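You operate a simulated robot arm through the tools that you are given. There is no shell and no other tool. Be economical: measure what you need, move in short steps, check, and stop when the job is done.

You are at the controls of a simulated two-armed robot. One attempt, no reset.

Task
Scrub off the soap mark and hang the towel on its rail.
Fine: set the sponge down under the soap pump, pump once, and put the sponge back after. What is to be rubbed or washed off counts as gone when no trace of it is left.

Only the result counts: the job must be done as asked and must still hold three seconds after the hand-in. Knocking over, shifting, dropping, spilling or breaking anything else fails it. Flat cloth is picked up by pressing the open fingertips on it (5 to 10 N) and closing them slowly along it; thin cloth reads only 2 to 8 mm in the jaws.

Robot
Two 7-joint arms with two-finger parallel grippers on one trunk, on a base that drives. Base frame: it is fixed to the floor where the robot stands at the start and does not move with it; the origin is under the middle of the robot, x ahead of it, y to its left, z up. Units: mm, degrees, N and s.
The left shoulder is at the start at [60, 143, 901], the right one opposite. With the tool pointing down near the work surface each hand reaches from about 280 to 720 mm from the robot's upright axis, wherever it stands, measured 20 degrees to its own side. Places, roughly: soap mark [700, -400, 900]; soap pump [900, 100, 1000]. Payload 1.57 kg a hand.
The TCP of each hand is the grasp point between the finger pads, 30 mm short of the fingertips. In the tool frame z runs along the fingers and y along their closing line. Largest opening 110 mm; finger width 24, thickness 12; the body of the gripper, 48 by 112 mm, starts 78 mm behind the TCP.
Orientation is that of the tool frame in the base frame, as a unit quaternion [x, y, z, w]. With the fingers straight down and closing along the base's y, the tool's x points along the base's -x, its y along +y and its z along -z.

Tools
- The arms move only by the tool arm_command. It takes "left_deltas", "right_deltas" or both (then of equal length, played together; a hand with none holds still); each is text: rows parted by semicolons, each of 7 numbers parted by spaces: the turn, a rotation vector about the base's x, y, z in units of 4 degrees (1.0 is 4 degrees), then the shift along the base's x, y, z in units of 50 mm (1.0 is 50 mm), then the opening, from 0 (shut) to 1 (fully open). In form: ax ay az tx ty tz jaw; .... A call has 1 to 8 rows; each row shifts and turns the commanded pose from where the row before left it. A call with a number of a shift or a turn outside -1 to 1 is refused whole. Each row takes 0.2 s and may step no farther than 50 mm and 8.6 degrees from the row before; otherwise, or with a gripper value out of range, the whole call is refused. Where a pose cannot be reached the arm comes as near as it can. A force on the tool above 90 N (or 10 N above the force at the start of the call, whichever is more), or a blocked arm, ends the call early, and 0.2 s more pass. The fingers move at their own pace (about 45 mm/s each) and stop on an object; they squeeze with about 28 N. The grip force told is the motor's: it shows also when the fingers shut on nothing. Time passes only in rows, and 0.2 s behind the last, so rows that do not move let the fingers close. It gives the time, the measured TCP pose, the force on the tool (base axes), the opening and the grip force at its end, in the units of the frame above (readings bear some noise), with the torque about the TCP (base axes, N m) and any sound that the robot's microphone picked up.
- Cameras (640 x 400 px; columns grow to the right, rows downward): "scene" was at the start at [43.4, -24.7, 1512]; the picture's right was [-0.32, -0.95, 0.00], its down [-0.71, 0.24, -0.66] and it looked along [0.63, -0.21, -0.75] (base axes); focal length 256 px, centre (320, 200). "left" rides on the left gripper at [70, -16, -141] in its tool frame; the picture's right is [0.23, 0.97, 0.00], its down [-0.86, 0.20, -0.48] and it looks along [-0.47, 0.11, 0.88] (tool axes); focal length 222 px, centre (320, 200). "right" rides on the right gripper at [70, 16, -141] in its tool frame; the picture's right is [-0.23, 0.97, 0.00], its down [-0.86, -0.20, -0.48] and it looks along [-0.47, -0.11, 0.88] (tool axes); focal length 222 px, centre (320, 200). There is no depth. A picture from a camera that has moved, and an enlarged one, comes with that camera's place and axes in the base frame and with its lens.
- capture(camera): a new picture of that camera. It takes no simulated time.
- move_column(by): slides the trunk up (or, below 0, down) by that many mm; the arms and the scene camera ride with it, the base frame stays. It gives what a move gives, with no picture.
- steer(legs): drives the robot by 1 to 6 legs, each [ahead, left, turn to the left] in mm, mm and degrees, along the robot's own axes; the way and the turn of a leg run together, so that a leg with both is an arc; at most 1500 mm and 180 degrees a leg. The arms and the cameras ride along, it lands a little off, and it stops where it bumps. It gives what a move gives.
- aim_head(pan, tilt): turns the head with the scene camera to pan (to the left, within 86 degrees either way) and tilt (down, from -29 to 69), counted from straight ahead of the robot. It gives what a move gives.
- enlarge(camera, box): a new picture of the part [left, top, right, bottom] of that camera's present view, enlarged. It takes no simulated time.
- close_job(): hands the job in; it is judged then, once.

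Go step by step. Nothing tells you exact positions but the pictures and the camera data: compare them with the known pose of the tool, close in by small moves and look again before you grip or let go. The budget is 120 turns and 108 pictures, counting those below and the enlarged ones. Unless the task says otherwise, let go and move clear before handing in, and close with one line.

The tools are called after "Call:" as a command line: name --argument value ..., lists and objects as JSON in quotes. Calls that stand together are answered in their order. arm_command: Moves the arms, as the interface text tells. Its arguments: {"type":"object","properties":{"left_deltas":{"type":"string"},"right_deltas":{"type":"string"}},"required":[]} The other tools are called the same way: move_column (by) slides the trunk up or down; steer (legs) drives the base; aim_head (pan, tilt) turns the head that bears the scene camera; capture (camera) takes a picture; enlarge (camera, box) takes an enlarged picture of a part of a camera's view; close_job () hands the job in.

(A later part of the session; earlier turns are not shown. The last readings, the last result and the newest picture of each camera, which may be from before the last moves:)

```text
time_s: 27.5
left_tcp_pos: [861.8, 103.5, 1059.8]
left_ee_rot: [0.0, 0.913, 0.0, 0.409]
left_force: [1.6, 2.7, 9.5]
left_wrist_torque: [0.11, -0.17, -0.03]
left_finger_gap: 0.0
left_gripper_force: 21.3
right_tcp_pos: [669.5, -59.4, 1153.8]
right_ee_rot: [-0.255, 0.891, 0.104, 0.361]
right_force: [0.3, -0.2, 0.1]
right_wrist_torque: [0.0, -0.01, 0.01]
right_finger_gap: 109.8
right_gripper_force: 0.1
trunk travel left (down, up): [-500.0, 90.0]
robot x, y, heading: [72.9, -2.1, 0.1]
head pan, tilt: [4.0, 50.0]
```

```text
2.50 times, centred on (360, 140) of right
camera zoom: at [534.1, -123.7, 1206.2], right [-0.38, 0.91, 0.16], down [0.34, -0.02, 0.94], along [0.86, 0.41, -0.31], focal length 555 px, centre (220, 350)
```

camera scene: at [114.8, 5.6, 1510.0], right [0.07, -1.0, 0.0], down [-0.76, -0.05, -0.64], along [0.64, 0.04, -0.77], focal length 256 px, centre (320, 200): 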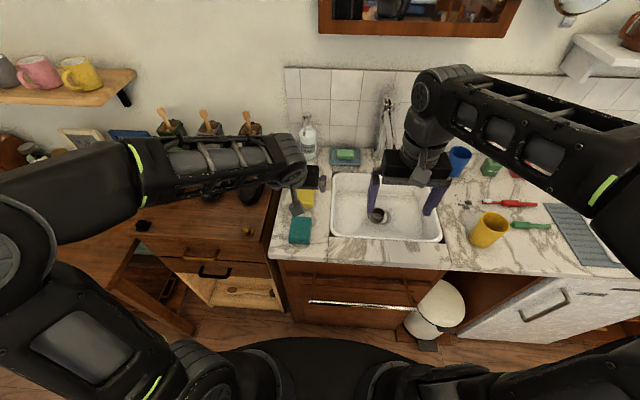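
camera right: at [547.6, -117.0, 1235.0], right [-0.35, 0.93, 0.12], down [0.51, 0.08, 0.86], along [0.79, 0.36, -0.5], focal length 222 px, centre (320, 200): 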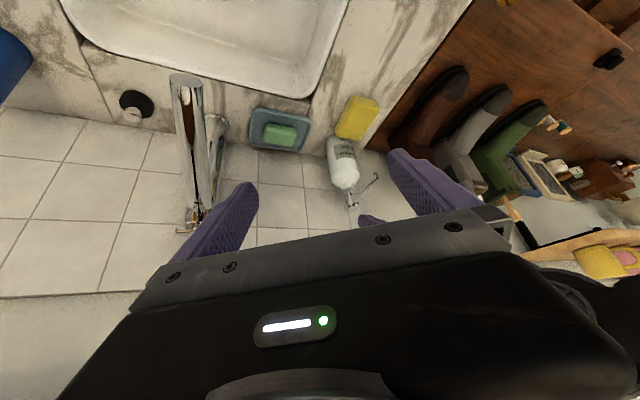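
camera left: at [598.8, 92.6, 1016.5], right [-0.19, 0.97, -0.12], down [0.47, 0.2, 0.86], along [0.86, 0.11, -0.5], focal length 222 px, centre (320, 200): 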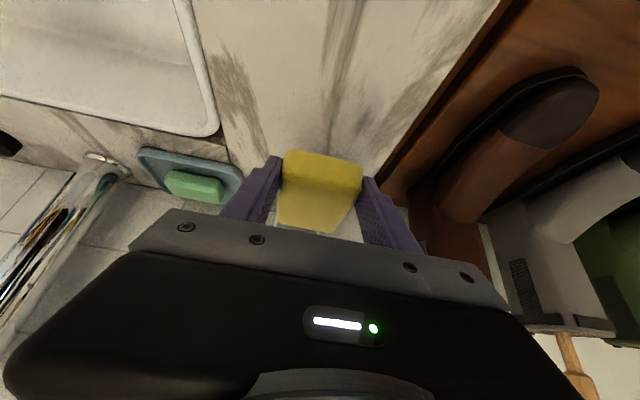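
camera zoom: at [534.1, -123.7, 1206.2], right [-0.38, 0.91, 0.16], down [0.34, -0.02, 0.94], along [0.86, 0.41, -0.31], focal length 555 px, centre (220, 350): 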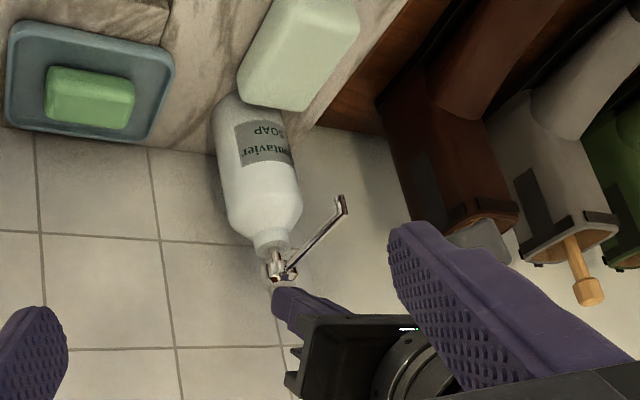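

The sponge changed colour — it's soaped, one pump done. I lift off and retreat, then restore the 32° tilt.

Call:
arm_command --left_deltas "0 0 0 0 0 0.3 0; 0 0 0 0 0 0.5 0; 0 0 0 -0.9 0 0 0; 0 0 0 -0.9 0 0 0; 0 1 0 -0.8 0 0 0.2; 0 1 0 -0.8 0 0 0.5; 0 1 0 -0.7 0 -0.3 0.72; 0 1 0 -0.4 0 -0.5 0.72"

Call:
capture --camera "left"

Call:
enlarge --camera "right" --box '[290, 60, 430, 220]'

```text
time_s: 29.3
left_tcp_pos: [638.5, 102.8, 1055.1]
left_ee_rot: [0.0, 0.961, 0.001, 0.276]
left_force: [-0.4, 0.4, -0.4]
left_wrist_torque: [-0.01, 0.0, 0.0]
left_finger_gap: 79.6
left_gripper_force: 0.2
right_tcp_pos: [669.6, -60.0, 1152.7]
right_ee_rot: [-0.256, 0.891, 0.104, 0.36]
right_force: [-0.3, 0.3, -0.2]
right_wrist_torque: [-0.01, -0.01, -0.01]
right_finger_gap: 110.1
right_gripper_force: 0.0
trunk travel left (down, up): [-500.0, 90.0]
robot x, y, heading: [68.7, -3.1, -0.1]
head pan, tilt: [4.0, 50.0]
```

```text
72 pictures are left
camera left: at [502.4, 86.5, 1137.3], right [-0.19, 0.97, -0.12], down [0.47, 0.2, 0.86], along [0.86, 0.11, -0.5], focal length 222 px, centre (320, 200)
```

left: 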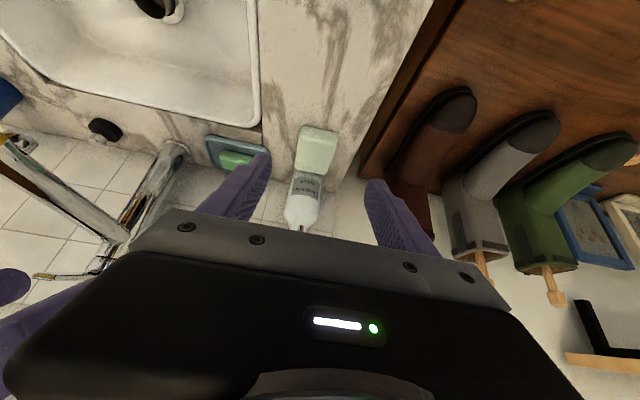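

```text
2.50 times, centred on (360, 140) of right
camera zoom: at [534.9, -123.9, 1205.7], right [-0.38, 0.91, 0.16], down [0.35, -0.02, 0.94], along [0.86, 0.41, -0.31], focal length 555 px, centre (220, 350)
```

zoom: 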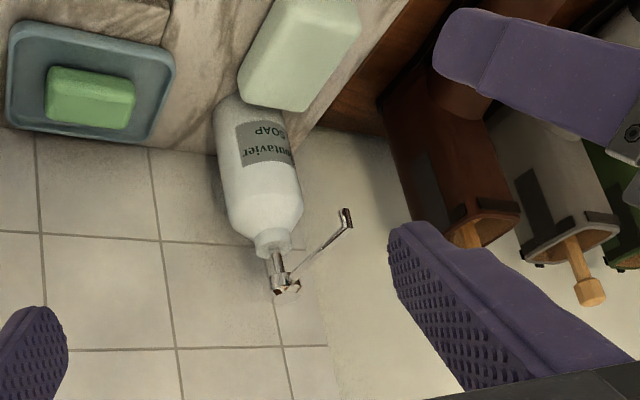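

Bottle unmoved, spout back up. I return to the sponge and grip it slightly higher so its underside stands proud of the fingertips.

Call:
arm_command --left_deltas "0 0 0 -0.1 0 -0.6 0.72; 0 0 0 0.6 0 -0.6 0.72; 0 0 0 0.6 0 -0.6 0.72; 0 0 0 0.6 0 -0.5 0.72; 0 0 0 0.6 0 -0.5 0.72; 0 0 0 0.13 0 -0.24 0.72; 0 0 0 0 0 0 0.4; 0 0 0 0 0 0 0.2"

Call:
arm_command --left_deltas "0 0 0 0 0 0 0.2; 0 0 0 0 0 0 0.2"

Call:
capture --camera "left"

Call:
enlarge --camera "right" --box '[290, 40, 430, 200]'

```text
time_s: 31.1
left_tcp_pos: [758.8, 103.7, 903.4]
left_ee_rot: [0.0, 0.961, 0.0, 0.276]
left_force: [0.0, 0.3, 0.7]
left_wrist_torque: [-0.03, -0.03, 0.03]
left_finger_gap: 61.0
left_gripper_force: 19.1
right_tcp_pos: [669.2, -60.3, 1152.0]
right_ee_rot: [-0.256, 0.892, 0.103, 0.359]
right_force: [0.8, 0.7, 0.7]
right_wrist_torque: [0.0, -0.03, -0.03]
right_finger_gap: 109.9
right_gripper_force: 0.0
trunk travel left (down, up): [-500.0, 90.0]
robot x, y, heading: [70.3, 0.5, -0.1]
head pan, tilt: [4.0, 50.0]
```

```text
time_s: 31.7
left_tcp_pos: [758.4, 102.5, 903.9]
left_ee_rot: [0.0, 0.961, 0.0, 0.276]
left_force: [0.1, -1.2, 0.2]
left_wrist_torque: [-0.02, -0.01, -0.02]
left_finger_gap: 60.5
left_gripper_force: 28.1
right_tcp_pos: [669.9, -60.6, 1153.0]
right_ee_rot: [-0.256, 0.891, 0.103, 0.36]
right_force: [-0.9, 0.2, 0.9]
right_wrist_torque: [0.01, -0.01, 0.02]
right_finger_gap: 110.0
right_gripper_force: 0.0
trunk travel left (down, up): [-500.0, 90.0]
robot x, y, heading: [70.5, -0.2, 0.3]
head pan, tilt: [4.0, 50.0]
```

```text
70 pictures are left
camera left: at [623.2, 87.0, 985.8], right [-0.19, 0.97, -0.12], down [0.47, 0.2, 0.86], along [0.86, 0.11, -0.5], focal length 222 px, centre (320, 200)
```

left: 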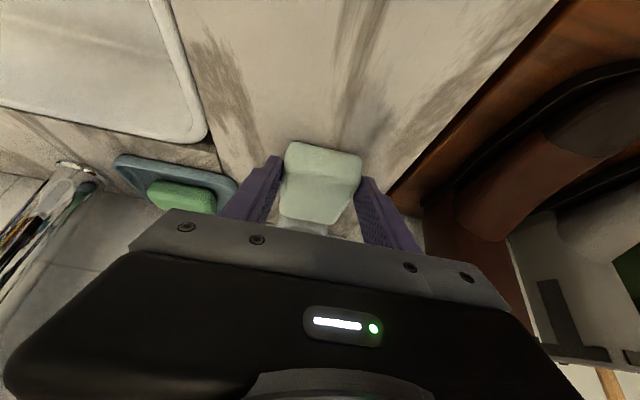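

```text
2.50 times, centred on (360, 120) of right
camera zoom: at [534.8, -124.0, 1205.7], right [-0.38, 0.91, 0.16], down [0.35, -0.02, 0.94], along [0.86, 0.41, -0.31], focal length 555 px, centre (220, 400)
```

zoom: 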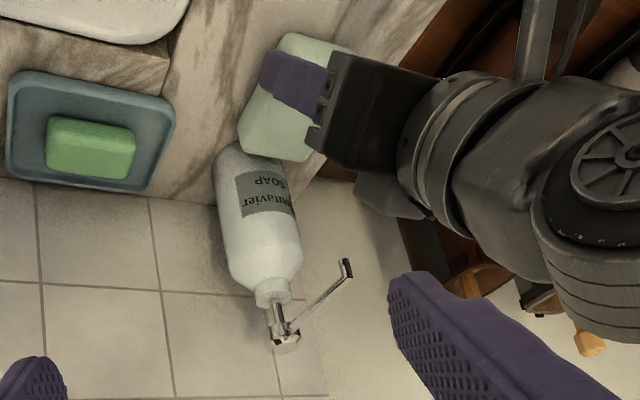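

Gripped. Both hands now retreat up and back: left with the sponge, right returning its yaw.

Call:
arm_command --left_deltas "0 0 0 -0.3 0 0.5 0.2; 0 0 0 -0.6 0 0.6 0.2; 0 0 0 -0.6 0 0.6 0.2; 0 0 0 -0.6 0 0.6 0.2; 0 0 0 -0.6 0 0.4 0.2; 0 0 0 -0.4 0 0.4 0.2; 0 0 0 -0.3 0 0.3 0.2; 0 0 0 -0.3 0 0.2 0.2" --right_deltas "0 0 -1 -0.5 -0.5 -0.1 1; 0 0 -1 -0.5 -0.5 -0.1 1; 0 0 -1 -0.5 -0.5 -0.1 1; 0 0 -1 -0.5 -0.5 -0.1 1; 0 0 -1 -0.5 -0.5 -0.1 1; 0 0 -1 -0.5 -0.5 -0.1 1; 0 0 -1 -0.5 -0.5 -0.1 1; 0 0 -1 -0.5 -0.5 -0.1 1"

Call:
aim_head --pan -35 --tilt 60

Call:
capture --camera "scene"

Call:
capture --camera "right"

```text
time_s: 33.5
left_tcp_pos: [571.3, 104.6, 1086.6]
left_ee_rot: [0.0, 0.961, 0.0, 0.276]
left_force: [-0.1, -0.5, -0.6]
left_wrist_torque: [-0.02, -0.03, 0.01]
left_finger_gap: 60.7
left_gripper_force: 28.4
right_tcp_pos: [468.1, -259.6, 1112.8]
right_ee_rot: [0.0, 0.927, 0.0, 0.376]
right_force: [-0.4, 0.7, 0.2]
right_wrist_torque: [0.0, 0.01, -0.02]
right_finger_gap: 110.0
right_gripper_force: 0.0
trunk travel left (down, up): [-500.0, 90.0]
robot x, y, heading: [70.4, 1.7, -0.2]
head pan, tilt: [4.0, 50.0]
```

```text
time_s: 34.5
left_tcp_pos: [572.5, 103.9, 1084.7]
left_ee_rot: [-0.001, 0.961, 0.001, 0.275]
left_force: [0.5, 0.0, -0.7]
left_wrist_torque: [-0.02, 0.01, -0.01]
left_finger_gap: 60.8
left_gripper_force: 28.5
right_tcp_pos: [470.9, -258.7, 1112.1]
right_ee_rot: [0.0, 0.927, 0.0, 0.374]
right_force: [1.2, 0.5, 0.5]
right_wrist_torque: [0.02, -0.01, 0.05]
right_finger_gap: 109.9
right_gripper_force: 0.0
trunk travel left (down, up): [-500.0, 90.0]
robot x, y, heading: [71.2, 1.4, -0.2]
head pan, tilt: [-35.0, 60.0]
```

```text
68 pictures are left
camera scene: at [92.7, -38.0, 1497.5], right [-0.57, -0.82, 0.0], down [-0.71, 0.5, -0.5], along [0.41, -0.29, -0.87], focal length 256 px, centre (320, 200)
```

scene: 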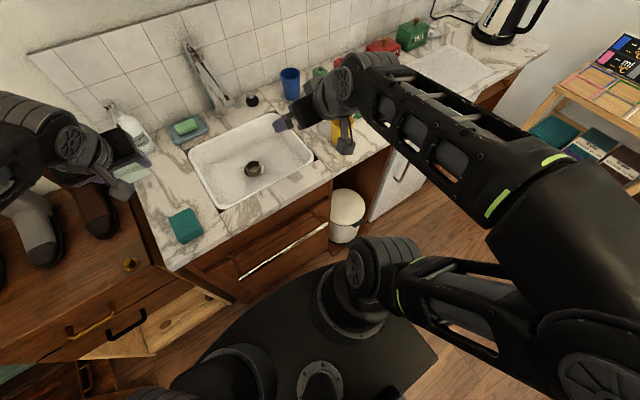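

```text
67 pictures are left
camera right: at [321.3, -241.5, 1165.2], right [0.16, 0.97, 0.16], down [0.28, -0.2, 0.94], along [0.95, -0.11, -0.31], focal length 222 px, centre (320, 200)
```

right: 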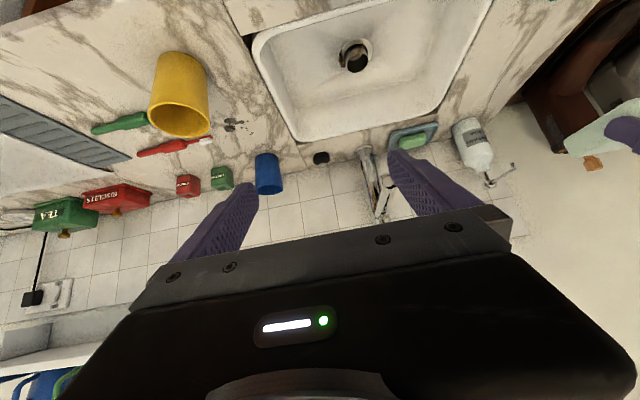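

The mark is clearly visible between the cup and blue cup. I back up 70 mm to clear the bin, then slide right 480 mm to put the left hand in front of the mark.

Call:
steer --legs '[[-70, 0, 0], [0, -480, 0]]'

Call:
aim_head --pan 0 --tilt 50

Call:
capture --camera "scene"

Call:
capture --camera "left"

```text
time_s: 38.0
left_tcp_pos: [503.0, -361.5, 1085.4]
left_ee_rot: [-0.001, 0.961, 0.0, 0.275]
left_force: [0.4, -0.4, -1.0]
left_wrist_torque: [0.0, -0.01, 0.01]
left_finger_gap: 60.7
left_gripper_force: 28.3
right_tcp_pos: [401.1, -725.3, 1112.4]
right_ee_rot: [0.0, 0.927, 0.0, 0.375]
right_force: [0.1, -0.7, -0.5]
right_wrist_torque: [0.05, 0.0, 0.03]
right_finger_gap: 110.2
right_gripper_force: 0.0
trunk travel left (down, up): [-500.0, 90.0]
robot x, y, heading: [1.9, -466.5, 0.0]
head pan, tilt: [-35.0, 60.0]
```

```text
time_s: 39.0
left_tcp_pos: [501.5, -360.7, 1086.9]
left_ee_rot: [-0.002, 0.961, 0.001, 0.276]
left_force: [-0.7, -0.6, 0.5]
left_wrist_torque: [0.0, 0.04, 0.02]
left_finger_gap: 60.5
left_gripper_force: 28.1
right_tcp_pos: [400.5, -723.6, 1111.8]
right_ee_rot: [-0.001, 0.927, 0.0, 0.375]
right_force: [0.6, 0.3, 0.0]
right_wrist_torque: [-0.01, -0.01, 0.02]
right_finger_gap: 110.2
right_gripper_force: 0.0
trunk travel left (down, up): [-500.0, 90.0]
robot x, y, heading: [-0.9, -465.3, 0.1]
head pan, tilt: [0.0, 50.0]
```

```text
66 pictures are left
camera scene: at [44.6, -465.7, 1510.0], right [0.0, -1.0, 0.0], down [-0.77, 0.0, -0.64], along [0.64, 0.0, -0.77], focal length 256 px, centre (320, 200)
```

scene: 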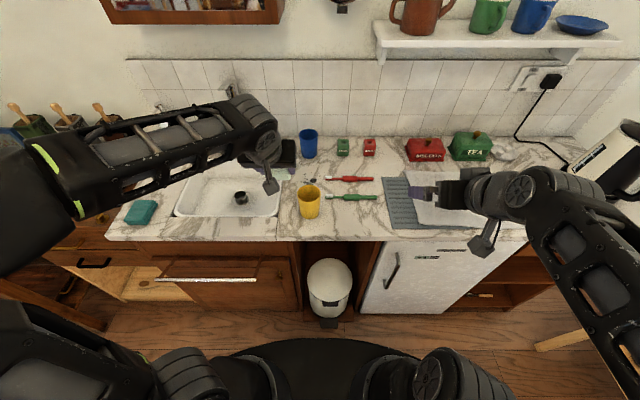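

```text
65 pictures are left
camera left: at [367.6, -377.0, 1167.8], right [-0.2, 0.97, -0.12], down [0.47, 0.2, 0.86], along [0.86, 0.11, -0.5], focal length 222 px, centre (320, 200)
```

left: 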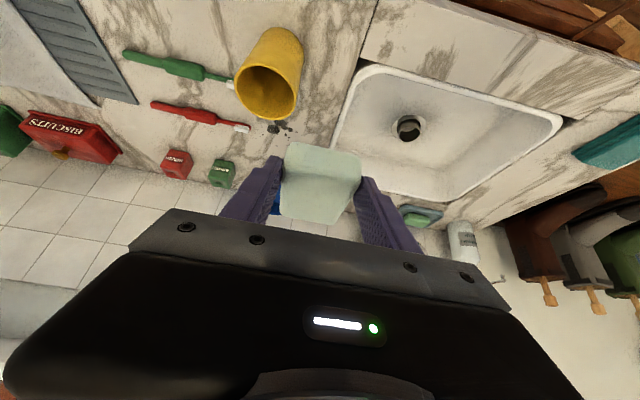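

I zoom on the mark to measure its extent and clearances.

Call:
enlarge --camera "scene" --box '[280, 150, 390, 230]'

Call:
enlarge --camera "left" --box '[200, 10, 360, 150]'

Call:
enlarge --camera "scene" --box '[360, 120, 560, 260]'

```text
5.00 times, centred on (335, 190) of scene
camera zoom: at [44.6, -465.7, 1510.0], right [0.0, -1.0, 0.0], down [-0.77, 0.0, -0.64], along [0.64, 0.0, -0.77], focal length 1280 px, centre (245, 250)
```

zoom: 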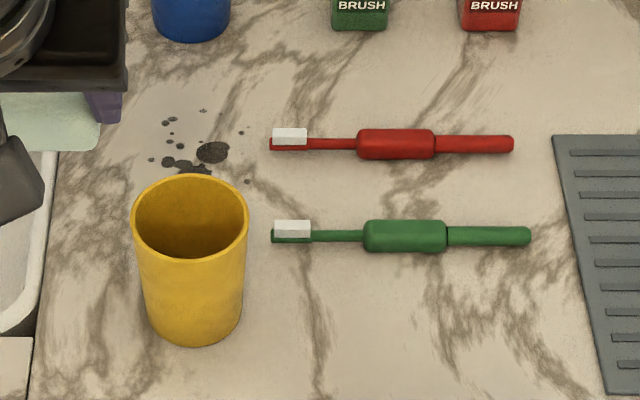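

```text
2.86 times, centred on (280, 80) of left
camera zoom: at [367.6, -377.0, 1167.8], right [-0.2, 0.97, -0.12], down [0.47, 0.2, 0.86], along [0.86, 0.11, -0.5], focal length 635 px, centre (434, 543)
```

zoom: 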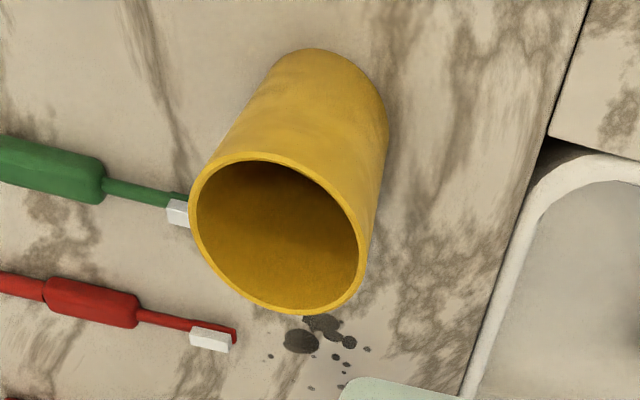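

```text
2.86 times, centred on (460, 190) of scene
camera zoom: at [44.6, -465.7, 1510.0], right [0.0, -1.0, 0.0], down [-0.77, 0.0, -0.64], along [0.64, 0.0, -0.77], focal length 732 px, centre (-80, 229)
```

zoom: 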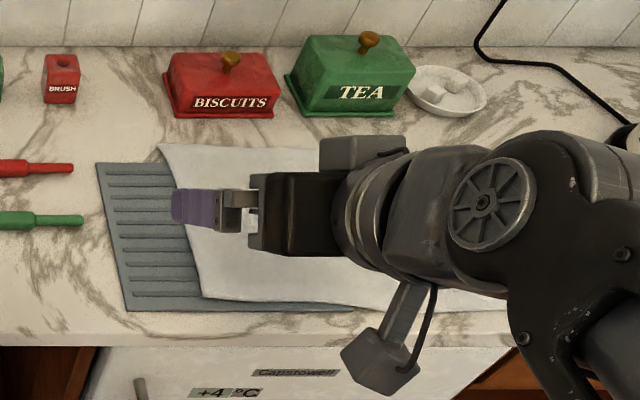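

The flecks span roughly x 640–730, y −470 to −395, with the cup just in front; a straight approach would put the gripper over the cup. I'll yaw the left hand about 80° clockwise so it leans in from over the sink.

Call:
arm_command --left_deltas "0 0 -1 0.2 0 0 0.2; 0 0 -1 0.2 0 0 0.2; 0 0 -1 0.2 0 0 0.2; 0 0 -1 0.2 0 0 0.2; 0 0 -1 0.2 0 0 0.2; 0 0 -1 0.2 0 0 0.2; 0 0 -1 0.2 0 0 0.2; 0 0 -1 0.2 0 0 0.2"

Call:
arm_command --left_deltas "0 0 -1 0.2 0.1 0 0.2; 0 0 -1 0.2 0.1 0 0.2; 0 0 -1 0.2 0.1 0 0.2; 0 0 -1 0.2 0.1 0 0.2; 0 0 -1 0.2 0.1 0 0.2; 0 0 -1 0.2 0.1 0 0.2; 0 0 -1 0.2 0.1 0 0.2; 0 0 -1 0.2 0.1 0 0.2"

Call:
arm_command --left_deltas "0 0 -1 0 0 -0.2 0.2; 0 0 -1 0 0 -0.2 0.2; 0 0 -1 0 0 -0.2 0.2; 0 0 -1 0 0 -0.2 0.2; 0 0 0 0 0 -0.2 0.2"

Call:
capture --camera "left"

Call:
capture --camera "scene"

```text
time_s: 40.8
left_tcp_pos: [583.4, -360.0, 1085.4]
left_ee_rot: [0.266, 0.924, -0.076, 0.265]
left_force: [0.1, 0.4, 0.4]
left_wrist_torque: [0.0, 0.01, 0.0]
left_finger_gap: 60.8
left_gripper_force: 27.5
right_tcp_pos: [400.5, -723.5, 1112.1]
right_ee_rot: [-0.002, 0.927, 0.001, 0.376]
right_force: [-0.3, 0.3, -0.3]
right_wrist_torque: [0.01, 0.02, 0.02]
right_finger_gap: 109.8
right_gripper_force: 0.1
trunk travel left (down, up): [-500.0, 90.0]
robot x, y, heading: [-1.8, -466.3, 0.1]
head pan, tilt: [0.0, 50.0]
```

```text
time_s: 42.6
left_tcp_pos: [662.8, -320.4, 1085.0]
left_ee_rot: [0.508, 0.816, -0.145, 0.233]
left_force: [0.1, 1.5, -1.0]
left_wrist_torque: [0.0, 0.04, 0.0]
left_finger_gap: 60.8
left_gripper_force: 28.2
right_tcp_pos: [400.6, -724.1, 1111.7]
right_ee_rot: [-0.002, 0.927, 0.001, 0.375]
right_force: [0.1, -0.2, -0.4]
right_wrist_torque: [-0.01, -0.05, -0.05]
right_finger_gap: 109.9
right_gripper_force: 0.0
trunk travel left (down, up): [-500.0, 90.0]
robot x, y, heading: [-3.1, -467.1, 0.2]
head pan, tilt: [0.0, 50.0]
```

```text
time_s: 43.8
left_tcp_pos: [661.9, -319.4, 1043.6]
left_ee_rot: [0.592, 0.758, -0.169, 0.217]
left_force: [-0.2, -0.1, -0.3]
left_wrist_torque: [0.03, -0.01, -0.03]
left_finger_gap: 60.8
left_gripper_force: 28.2
left hand out of reach, approached as far as the arm can: row 4
right_tcp_pos: [400.3, -724.7, 1112.3]
right_ee_rot: [-0.002, 0.927, 0.001, 0.374]
right_force: [-0.1, 0.5, 0.0]
right_wrist_torque: [0.01, -0.01, -0.02]
right_finger_gap: 110.1
right_gripper_force: 0.1
trunk travel left (down, up): [-500.0, 90.0]
robot x, y, heading: [-4.2, -465.0, -0.0]
head pan, tilt: [0.0, 50.0]
```

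```text
61 pictures are left
camera left: at [613.0, -194.3, 1127.3], right [0.9, 0.42, -0.12], down [0.31, -0.41, 0.86], along [0.32, -0.81, -0.5], focal length 222 px, centre (320, 200)
```

left: 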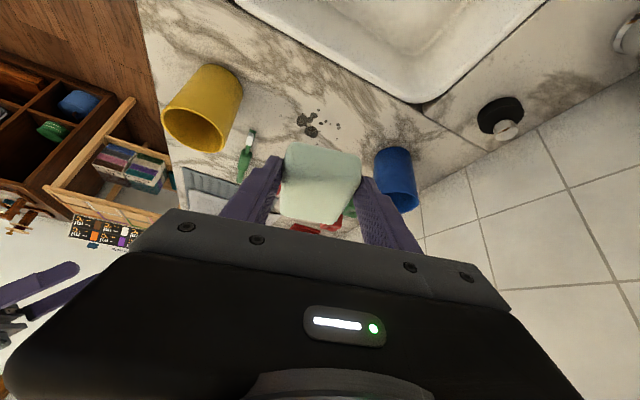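

```text
60 pictures are left
camera scene: at [44.9, -465.5, 1510.0], right [0.0, -1.0, 0.0], down [-0.77, 0.0, -0.64], along [0.64, 0.0, -0.77], focal length 256 px, centre (320, 200)
```

scene: 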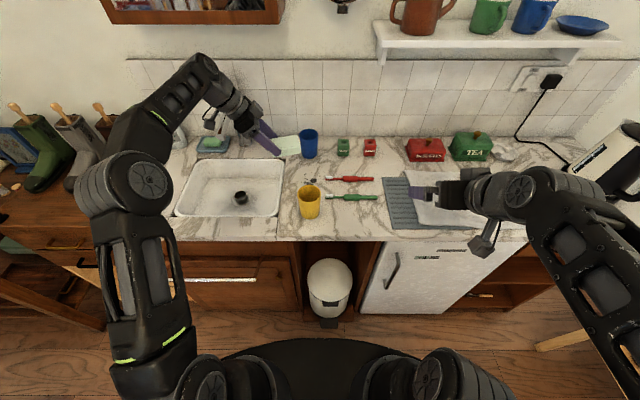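

Good view of the whole mark from the sink side. I zoom to get its exact extent.

Call:
enlarge --camera "left" --box '[230, 90, 370, 180]'

```text
4.44 times, centred on (300, 135) of left
camera zoom: at [613.0, -194.3, 1127.3], right [0.9, 0.42, -0.12], down [0.31, -0.41, 0.86], along [0.32, -0.81, -0.5], focal length 987 px, centre (409, 489)
```

zoom: 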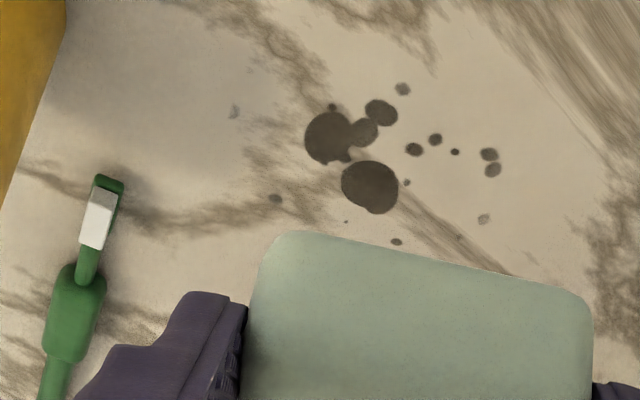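

The flecks span x 625–725, y −398 to −468. I move over at height and lower to just above the counter, then look.

Call:
arm_command --left_deltas "0 0 0 0 -0.4 -0.2 0.2; 0 0 0 0 -0.4 -0.3 0.2; 0 0 0 0 -0.4 -0.4 0.2; 0 0 0 0 -0.4 -0.5 0.2; 0 0 0 0 0 -0.5 0.2; 0 0 0 0 0 -0.5 0.2; 0 0 0 0 0 -0.1 0.2"

Call:
enlarge --camera "scene" --box '[240, 110, 400, 230]'

Call:
capture --camera "left"

```text
time_s: 45.4
left_tcp_pos: [662.0, -401.4, 920.1]
left_ee_rot: [0.591, 0.758, -0.169, 0.217]
left_force: [0.1, 0.0, -1.2]
left_wrist_torque: [0.02, -0.01, -0.01]
left_finger_gap: 60.8
left_gripper_force: 28.2
right_tcp_pos: [400.0, -724.4, 1113.3]
right_ee_rot: [-0.002, 0.927, 0.001, 0.374]
right_force: [0.0, -0.1, 0.0]
right_wrist_torque: [-0.01, 0.02, 0.04]
right_finger_gap: 110.2
right_gripper_force: 0.0
trunk travel left (down, up): [-500.0, 90.0]
robot x, y, heading: [-2.0, -466.5, 0.2]
head pan, tilt: [0.0, 50.0]
```

```text
3.33 times, centred on (320, 170) of scene
camera zoom: at [44.6, -465.7, 1510.0], right [0.0, -1.0, 0.0], down [-0.77, 0.0, -0.64], along [0.64, 0.0, -0.77], focal length 854 px, centre (320, 300)
```

zoom: 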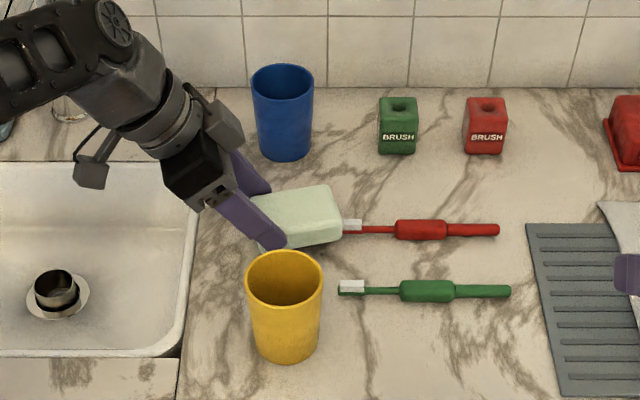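

```text
57 pictures are left
camera left: at [613.1, -274.6, 1002.6], right [0.9, 0.42, -0.12], down [0.31, -0.41, 0.86], along [0.32, -0.81, -0.5], focal length 222 px, centre (320, 200)
```

left: 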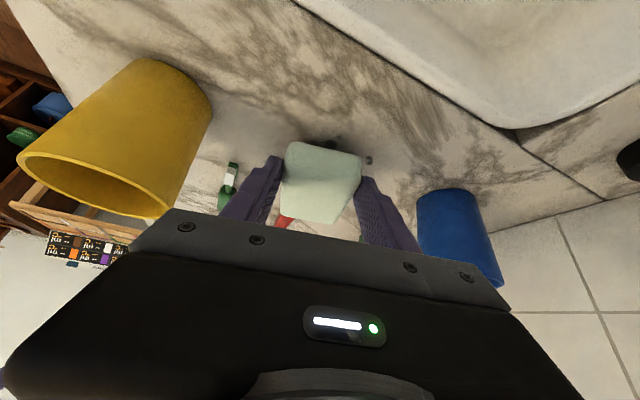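

The sponge's far end nearly overlaps the red brush's tip in the picture, so I shift 14 mm toward the sink, then lower to contact.

Call:
arm_command --left_deltas "0 0 0 0 0.28 0 0.2; 0 0 0 0 0 -0.2 0.2; 0 0 0 0 0 -0.14 0.2; 0 0 0 0 0 -0.06 0.2; 0 0 0 0 0 0 0.2"

Call:
enlarge --camera "scene" --box '[240, 110, 400, 230]'

```text
time_s: 46.6
left_tcp_pos: [662.8, -386.6, 903.6]
left_ee_rot: [0.591, 0.758, -0.169, 0.22]
left_force: [1.4, 2.8, 15.9]
left_wrist_torque: [-0.48, 0.24, 0.01]
left_finger_gap: 60.7
left_gripper_force: 27.2
right_tcp_pos: [398.9, -724.6, 1112.3]
right_ee_rot: [-0.002, 0.927, 0.001, 0.376]
right_force: [-0.2, -0.3, 0.3]
right_wrist_torque: [0.01, 0.0, -0.01]
right_finger_gap: 110.1
right_gripper_force: 0.0
trunk travel left (down, up): [-500.0, 90.0]
robot x, y, heading: [2.2, -465.8, 0.3]
head pan, tilt: [0.0, 50.0]
```

```text
3.33 times, centred on (320, 170) of scene
camera zoom: at [43.1, -465.6, 1510.3], right [0.0, -1.0, 0.0], down [-0.77, 0.0, -0.64], along [0.64, 0.0, -0.77], focal length 854 px, centre (320, 300)
```

zoom: 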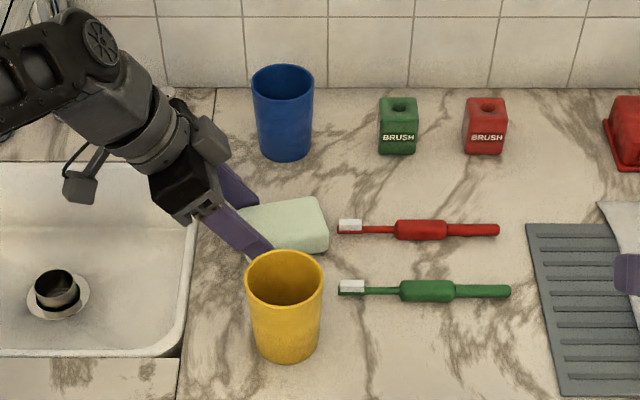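

Contact with ~16 N, about 12 mm clear of the brush. I scrub back and forth along x.

Call:
arm_command --left_deltas "0 0 0 -0.4 0 0 0.2; 0 0 0 0.54 0 0 0.2; 0 0 0 0.54 0 0 0.2; 0 0 0 -0.54 0 0 0.2; 0 0 0 -0.54 0 0 0.2; 0 0 0 0.54 0 0 0.2; 0 0 0 0.54 0 0 0.2; 0 0 0 -0.6 0 0 0.2"

Call:
arm_command --left_deltas "0 0 0 -0.48 0.1 0 0.2; 0 0 0 0.54 0 0 0.2; 0 0 0 0.54 0 0 0.2; 0 0 0 -0.54 -0.1 0 0.2; 0 0 0 -0.54 0 0 0.2; 0 0 0 0.54 0 0 0.2; 0 0 0 0.54 0 0 0.2; 0 0 0 -0.6 0 0 0.2"

Call:
arm_command --left_deltas "0 0 0 0 0.3 0.5 0.2; 0 0 0 0 0.4 0.5 0.2; 0 0 0 0 0.4 0.5 0.2; 0 0 0 0 0.4 0.5 0.2; 0 0 0 0 0.3 0.4 0.2"

Call:
capture --camera "left"

Call:
enlarge --camera "scene" --box '[240, 110, 400, 230]'

```text
time_s: 48.4
left_tcp_pos: [666.8, -387.3, 902.5]
left_ee_rot: [0.59, 0.759, -0.167, 0.219]
left_force: [5.4, 2.5, 21.2]
left_wrist_torque: [-0.13, 0.05, 0.13]
left_finger_gap: 60.5
left_gripper_force: 27.7
right_tcp_pos: [398.3, -724.4, 1113.7]
right_ee_rot: [-0.002, 0.927, 0.001, 0.375]
right_force: [0.3, 0.7, 0.0]
right_wrist_torque: [-0.02, -0.02, 0.01]
right_finger_gap: 110.0
right_gripper_force: 0.1
trunk travel left (down, up): [-500.0, 90.0]
robot x, y, heading: [-1.3, -464.8, 0.2]
head pan, tilt: [0.0, 50.0]
```

```text
time_s: 50.2
left_tcp_pos: [666.5, -386.3, 902.0]
left_ee_rot: [0.591, 0.758, -0.169, 0.218]
left_force: [0.7, 3.1, 14.5]
left_wrist_torque: [-0.02, 0.11, 0.07]
left_finger_gap: 60.7
left_gripper_force: 28.2
right_tcp_pos: [399.0, -723.1, 1112.6]
right_ee_rot: [-0.002, 0.927, 0.0, 0.375]
right_force: [-0.1, -0.4, 0.2]
right_wrist_torque: [-0.03, 0.0, 0.01]
right_finger_gap: 109.8
right_gripper_force: 0.0
trunk travel left (down, up): [-500.0, 90.0]
robot x, y, heading: [1.7, -460.8, 0.1]
head pan, tilt: [0.0, 50.0]
```

```text
time_s: 51.4
left_tcp_pos: [667.9, -296.5, 1022.8]
left_ee_rot: [0.591, 0.758, -0.169, 0.217]
left_force: [0.1, -0.1, -0.5]
left_wrist_torque: [0.03, 0.01, 0.0]
left_finger_gap: 60.9
left_gripper_force: 28.0
right_tcp_pos: [400.4, -723.9, 1113.1]
right_ee_rot: [-0.002, 0.927, 0.001, 0.374]
right_force: [0.1, 0.1, -0.3]
right_wrist_torque: [-0.03, 0.01, -0.05]
right_finger_gap: 110.1
right_gripper_force: 0.0
trunk travel left (down, up): [-500.0, 90.0]
robot x, y, heading: [-2.3, -462.7, 0.1]
head pan, tilt: [0.0, 50.0]
```

```text
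55 pictures are left
camera left: at [618.5, -170.9, 1105.2], right [0.9, 0.42, -0.12], down [0.31, -0.41, 0.86], along [0.32, -0.81, -0.5], focal length 222 px, centre (320, 200)
```

left: 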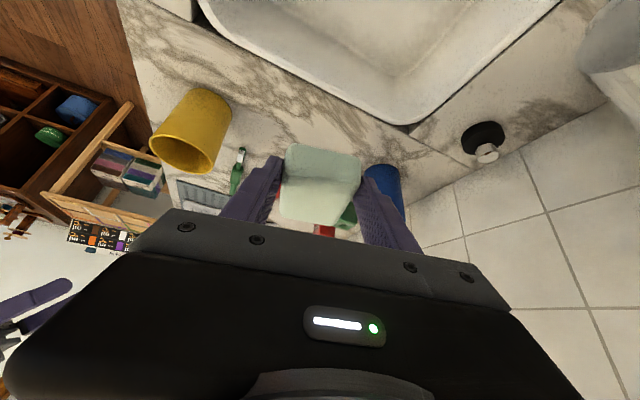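

```text
3.33 times, centred on (320, 170) of scene
camera zoom: at [44.6, -465.6, 1510.0], right [0.0, -1.0, 0.0], down [-0.77, 0.0, -0.64], along [0.64, 0.0, -0.77], focal length 854 px, centre (320, 300)
```

zoom: 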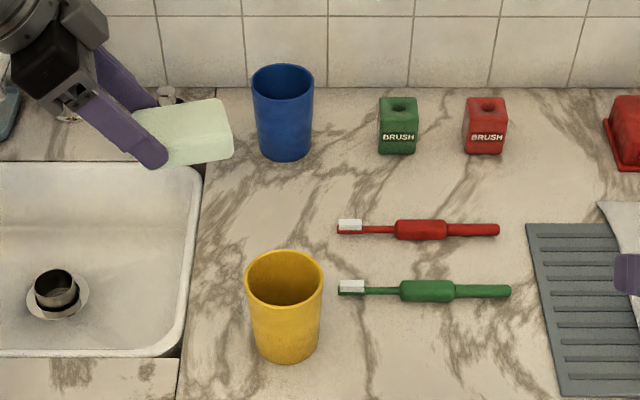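

The mark seems gone. I check closely for leftover traces.

Call:
enlarge --camera "scene" --box '[285, 140, 345, 180]'

Call:
enlarge --camera "left" --box '[200, 80, 340, 180]'

```text
10.00 times, centred on (315, 160) of scene
camera zoom: at [44.6, -465.6, 1510.0], right [0.0, -1.0, 0.0], down [-0.77, 0.0, -0.64], along [0.64, 0.0, -0.77], focal length 2561 px, centre (370, 600)
```

zoom: 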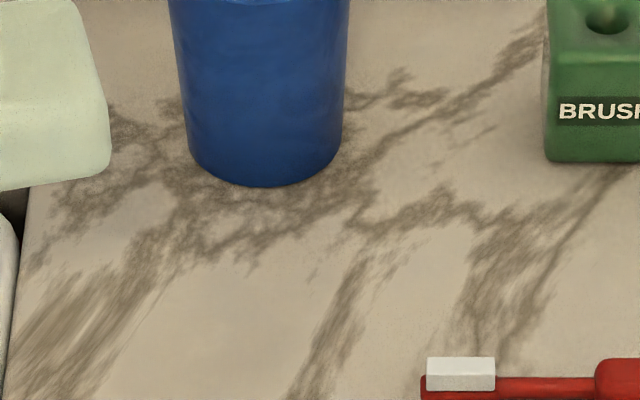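

```text
4.00 times, centred on (270, 130) of left
camera zoom: at [618.5, -170.9, 1105.2], right [0.9, 0.42, -0.12], down [0.31, -0.41, 0.86], along [0.32, -0.81, -0.5], focal length 888 px, centre (520, 480)
```

zoom: 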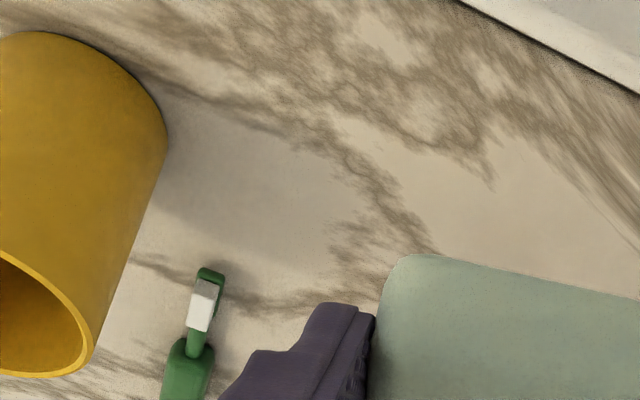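

Call:
enlarge --camera "scene" --box '[295, 160, 343, 192]'

```text
12.50 times, centred on (319, 176) of scene
camera zoom: at [44.6, -465.6, 1510.0], right [0.0, -1.0, 0.0], down [-0.77, 0.0, -0.64], along [0.64, 0.0, -0.77], focal length 3201 px, centre (332, 500)
```

zoom: 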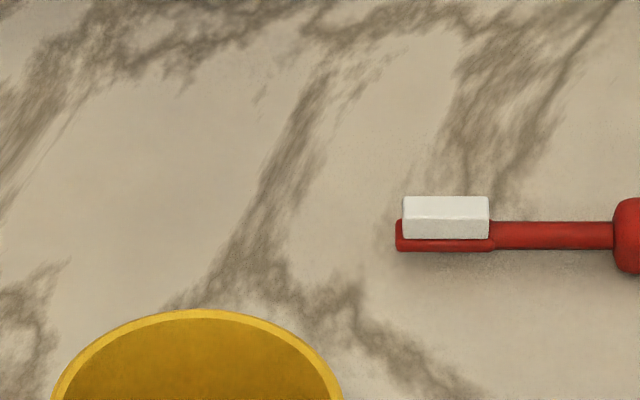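

Clean. Now I yaw the left hand back, pulling it away from the faucet.

Call:
arm_command --left_deltas "0 0 1 -0.1 -0.1 0.16 0.2; 0 0 1 -0.2 -0.1 0.16 0.2; 0 0 1 -0.2 -0.1 0.16 0.2; 0 0 1 -0.2 -0.1 0.16 0.2; 0 0 1 -0.2 -0.1 0.16 0.2; 0 0 1 -0.2 -0.1 0.16 0.2; 0 0 1 -0.2 -0.1 0.16 0.2; 0 0 1 -0.2 -0.1 0.16 0.2"

Call:
arm_command --left_deltas "0 0 1 -0.2 0 0 0.2; 0 0 1 -0.2 0 0 0.2; 0 0 1 -0.2 0 0 0.2; 0 0 1 -0.2 0 0 0.2; 0 0 1 -0.2 0 0 0.2; 0 0 1 -0.2 0 0 0.2; 0 0 1 -0.2 0 0 0.2; 0 0 1 -0.2 0 0 0.2"

Call:
arm_command --left_deltas "0 0 1 0 0 0 0.2; 0 0 1 0 0 0 0.2; 0 0 1 0 0 0 0.2"

```text
time_s: 53.2
left_tcp_pos: [591.4, -335.6, 1085.2]
left_ee_rot: [0.359, 0.892, -0.103, 0.256]
left_force: [1.3, -0.5, -1.0]
left_wrist_torque: [0.0, 0.0, -0.03]
left_finger_gap: 60.5
left_gripper_force: 28.1
right_tcp_pos: [399.9, -724.5, 1112.8]
right_ee_rot: [-0.002, 0.927, 0.0, 0.375]
right_force: [0.1, 0.4, -0.1]
right_wrist_torque: [0.0, -0.02, 0.01]
right_finger_gap: 109.7
right_gripper_force: 0.0
trunk travel left (down, up): [-500.0, 90.0]
robot x, y, heading: [-1.6, -466.7, -0.1]
head pan, tilt: [0.0, 50.0]
```

```text
time_s: 55.0
left_tcp_pos: [510.8, -336.6, 1084.0]
left_ee_rot: [0.099, 0.956, -0.028, 0.275]
left_force: [-0.3, 0.1, -0.2]
left_wrist_torque: [-0.03, 0.04, 0.02]
left_finger_gap: 60.4
left_gripper_force: 27.5
right_tcp_pos: [400.0, -725.9, 1112.7]
right_ee_rot: [-0.001, 0.927, 0.0, 0.375]
right_force: [-0.1, -0.2, 0.3]
right_wrist_torque: [0.0, 0.0, 0.0]
right_finger_gap: 109.9
right_gripper_force: 0.1
trunk travel left (down, up): [-500.0, 90.0]
robot x, y, heading: [-0.7, -465.1, 0.3]
head pan, tilt: [0.0, 50.0]
```

```text
time_s: 55.8
left_tcp_pos: [511.0, -337.7, 1085.7]
left_ee_rot: [-0.002, 0.961, 0.0, 0.275]
left_force: [-1.0, 0.0, -0.9]
left_wrist_torque: [-0.01, 0.02, 0.0]
left_finger_gap: 60.6
left_gripper_force: 28.5
right_tcp_pos: [400.2, -723.8, 1112.1]
right_ee_rot: [-0.001, 0.927, 0.0, 0.375]
right_force: [-0.1, 0.4, -0.4]
right_wrist_torque: [0.01, 0.01, 0.01]
right_finger_gap: 109.8
right_gripper_force: 0.0
trunk travel left (down, up): [-500.0, 90.0]
robot x, y, heading: [-2.2, -466.6, 0.0]
head pan, tilt: [0.0, 50.0]
```

Aligned again. I drive back left 466 mm.

Call:
steer --legs '[[0, 455, 0]]'

Call:
capture --camera "left"

```text
time_s: 58.5
left_tcp_pos: [509.2, 116.8, 1084.3]
left_ee_rot: [-0.001, 0.961, 0.0, 0.276]
left_force: [-0.5, 0.5, 0.1]
left_wrist_torque: [0.01, 0.02, 0.03]
left_finger_gap: 60.7
left_gripper_force: 28.3
right_tcp_pos: [398.8, -270.2, 1112.5]
right_ee_rot: [-0.002, 0.927, 0.0, 0.375]
right_force: [1.3, -0.4, 0.7]
right_wrist_torque: [-0.03, 0.03, 0.01]
right_finger_gap: 110.0
right_gripper_force: 0.0
trunk travel left (down, up): [-500.0, 90.0]
robot x, y, heading: [-1.3, -17.3, 0.1]
head pan, tilt: [0.0, 50.0]
```

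```text
50 pictures are left
camera left: at [375.5, 100.4, 1167.1], right [-0.2, 0.97, -0.12], down [0.47, 0.2, 0.86], along [0.86, 0.11, -0.5], focal length 222 px, centre (320, 200)
```

left: 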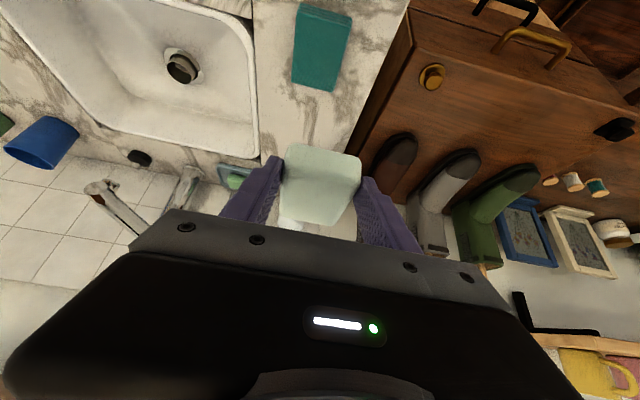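

I lower the sponge back to its original place (TCP (620,93)).

Call:
arm_command --left_deltas "0 0 0 0.5 -0.1 -0.5 0.2; 0 0 0 0.5 -0.1 -0.6 0.2; 0 0 0 0.5 -0.1 -0.6 0.2; 0 0 0 0.5 -0.1 -0.6 0.2; 0 0 0 0.22 -0.08 -0.6 0.2; 0 0 0 0 0 -0.5 0.2; 0 0 0 0 0 -0.2 0.2; 0 0 0 0 0 0 0.2"

Call:
enlarge --camera "scene" --box '[240, 120, 400, 240]'

```text
time_s: 60.3
left_tcp_pos: [621.3, 93.0, 902.9]
left_ee_rot: [-0.001, 0.962, 0.001, 0.275]
left_force: [0.1, 0.2, -1.2]
left_wrist_torque: [-0.04, 0.04, -0.05]
left_finger_gap: 60.8
left_gripper_force: 28.2
right_tcp_pos: [399.5, -271.4, 1112.8]
right_ee_rot: [-0.002, 0.927, 0.001, 0.374]
right_force: [0.6, -0.2, -0.8]
right_wrist_torque: [0.02, -0.03, -0.04]
right_finger_gap: 110.1
right_gripper_force: 0.1
trunk travel left (down, up): [-500.0, 90.0]
robot x, y, heading: [-5.9, -13.9, 0.0]
head pan, tilt: [0.0, 50.0]
```

```text
3.33 times, centred on (320, 180) of scene
camera zoom: at [43.4, -12.7, 1510.0], right [0.0, -1.0, 0.0], down [-0.77, 0.0, -0.64], along [0.64, 0.0, -0.77], focal length 854 px, centre (320, 267)
```

zoom: 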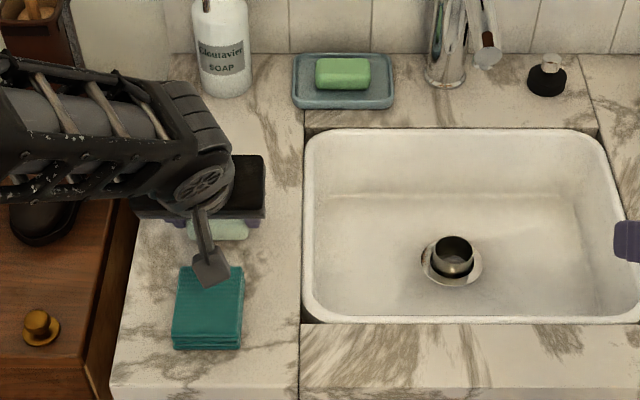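

It is at the counter height; I lower 2 mm, release and back off.

Call:
arm_command --left_deltas "0 0 0 0 0 -0.04 0.2; 0 0 0 0 0 0 0.4; 0 0 0 0 0 0 0.72; 0 0 0 0 0 0 0.72; 0 0 0 -0.2 0 0.4 0.72; 0 0 0 -0.5 0 0.8 0.72; 0 0 0 -0.5 0 0.8 0.72; 0 0 0 -0.5 0 0.8 0.72"

Call:
arm_command --left_deltas "0 1 0 -0.5 0.5 0.4 1; 0 1 0 -0.5 0.5 0.2 1; 0 1 0 -0.3 0.5 0 1; 0 1 0 0 0.5 0 1; 0 1 0 0 0.5 0 1; 0 1 0 0 0.5 0 1; 0 1 0 0 0.5 0 1; 0 1 0 0 0 0 1"

Call:
enlarge --camera "scene" --box '[240, 100, 440, 240]'

```text
time_s: 62.1
left_tcp_pos: [536.6, 93.7, 1043.2]
left_ee_rot: [-0.002, 0.961, 0.0, 0.276]
left_force: [0.4, -0.4, -0.3]
left_wrist_torque: [-0.02, 0.01, 0.01]
left_finger_gap: 79.3
left_gripper_force: 0.0
right_tcp_pos: [398.3, -270.6, 1111.9]
right_ee_rot: [-0.001, 0.927, 0.0, 0.376]
right_force: [-0.2, 0.2, -0.7]
right_wrist_torque: [0.0, 0.03, 0.02]
right_finger_gap: 109.9
right_gripper_force: 0.1
trunk travel left (down, up): [-500.0, 90.0]
robot x, y, heading: [-3.3, -12.0, 0.2]
head pan, tilt: [0.0, 50.0]
```

```text
time_s: 63.9
left_tcp_pos: [472.2, 267.9, 1073.1]
left_ee_rot: [-0.001, 1.0, 0.001, 0.002]
left_force: [0.3, -0.6, -0.7]
left_wrist_torque: [-0.01, 0.01, 0.02]
left_finger_gap: 109.8
left_gripper_force: 0.1
right_tcp_pos: [398.5, -271.2, 1112.9]
right_ee_rot: [-0.001, 0.927, 0.0, 0.374]
right_force: [0.3, -0.9, 1.0]
right_wrist_torque: [0.0, 0.03, -0.02]
right_finger_gap: 109.8
right_gripper_force: 0.1
trunk travel left (down, up): [-500.0, 90.0]
robot x, y, heading: [-4.1, -14.7, 0.1]
head pan, tilt: [0.0, 50.0]
```

```text
2.86 times, centred on (340, 170) of scene
camera zoom: at [43.7, -13.1, 1510.0], right [0.0, -1.0, 0.0], down [-0.77, 0.0, -0.64], along [0.64, 0.0, -0.77], focal length 732 px, centre (263, 286)
```

zoom: 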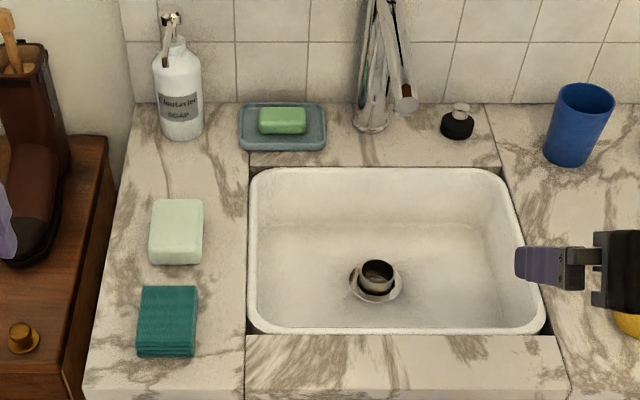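

Sponge is back in place, only slightly paler. Now I drive right to inspect the white cloth on the drainer.

Call:
steer --legs '[[0, -560, 0]]'

Call:
aim_head --pan -15 --tilt 45

Call:
capture --camera "scene"

Call:
capture --camera "right"

```text
time_s: 67.1
left_tcp_pos: [472.2, -288.0, 1072.8]
left_ee_rot: [0.001, 1.0, 0.001, 0.0]
left_force: [0.6, 0.3, 0.7]
left_wrist_torque: [-0.01, 0.0, -0.02]
left_finger_gap: 110.0
left_gripper_force: 0.0
right_tcp_pos: [398.5, -826.7, 1113.1]
right_ee_rot: [0.001, 0.927, 0.0, 0.375]
right_force: [0.0, 0.3, 0.2]
right_wrist_torque: [-0.02, 0.03, 0.02]
right_finger_gap: 109.8
right_gripper_force: 0.0
trunk travel left (down, up): [-500.0, 90.0]
robot x, y, heading: [-2.9, -564.3, 0.2]
head pan, tilt: [0.0, 50.0]
```

```text
time_s: 67.8
left_tcp_pos: [473.4, -287.2, 1073.6]
left_ee_rot: [0.001, 1.0, 0.001, 0.0]
left_force: [-0.1, 0.0, 0.0]
left_wrist_torque: [0.02, 0.01, 0.0]
left_finger_gap: 110.0
left_gripper_force: 0.0
right_tcp_pos: [398.5, -826.0, 1112.3]
right_ee_rot: [0.001, 0.927, -0.001, 0.374]
right_force: [0.6, -1.3, -0.8]
right_wrist_torque: [-0.01, 0.0, 0.0]
right_finger_gap: 109.9
right_gripper_force: 0.0
trunk travel left (down, up): [-500.0, 90.0]
robot x, y, heading: [-4.7, -565.1, -0.1]
head pan, tilt: [-15.0, 45.0]
```

```text
47 pictures are left
camera scene: at [45.2, -586.6, 1516.9], right [-0.26, -0.97, 0.0], down [-0.68, 0.18, -0.71], along [0.68, -0.18, -0.71], focal length 256 px, centre (320, 200)
```

scene: 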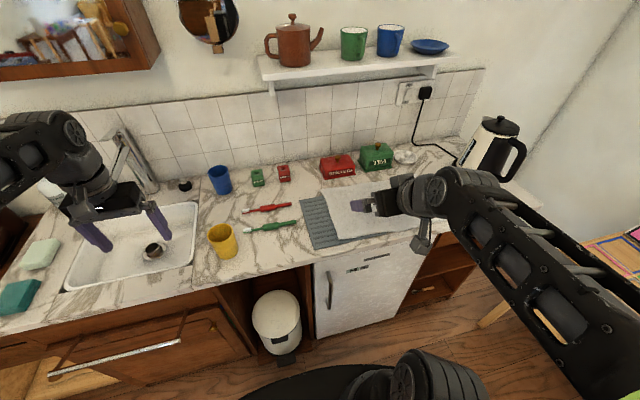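

```text
46 pictures are left
camera right: at [249.5, -807.7, 1165.1], right [0.16, 0.97, 0.16], down [0.28, -0.2, 0.94], along [0.95, -0.11, -0.31], focal length 222 px, centre (320, 200)
```

right: 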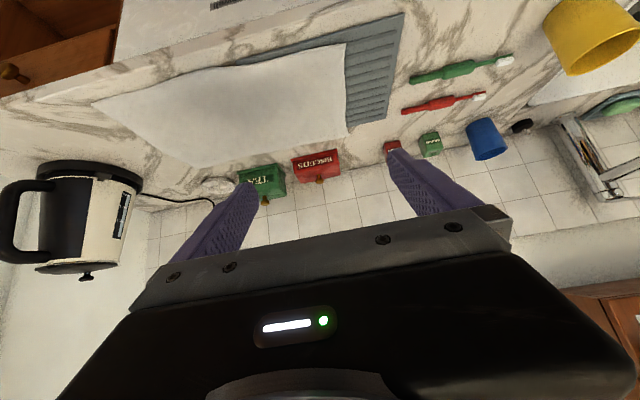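

Call:
enlarge --camera "right" --box '[80, 0, 420, 220]'

```text
1.82 times, centred on (250, 110) of right
camera zoom: at [249.5, -807.7, 1165.1], right [0.16, 0.97, 0.16], down [0.28, -0.2, 0.94], along [0.95, -0.11, -0.31], focal length 404 px, centre (447, 364)
```

zoom: 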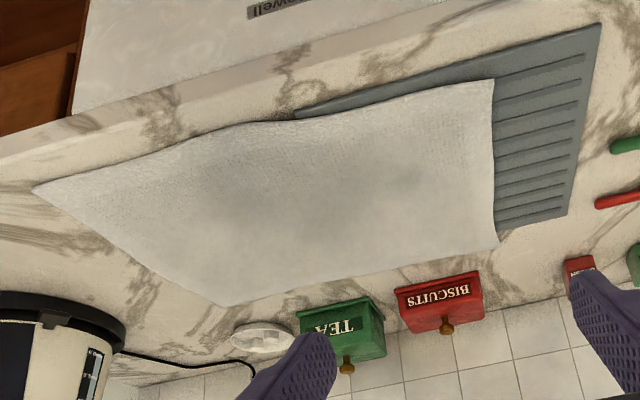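

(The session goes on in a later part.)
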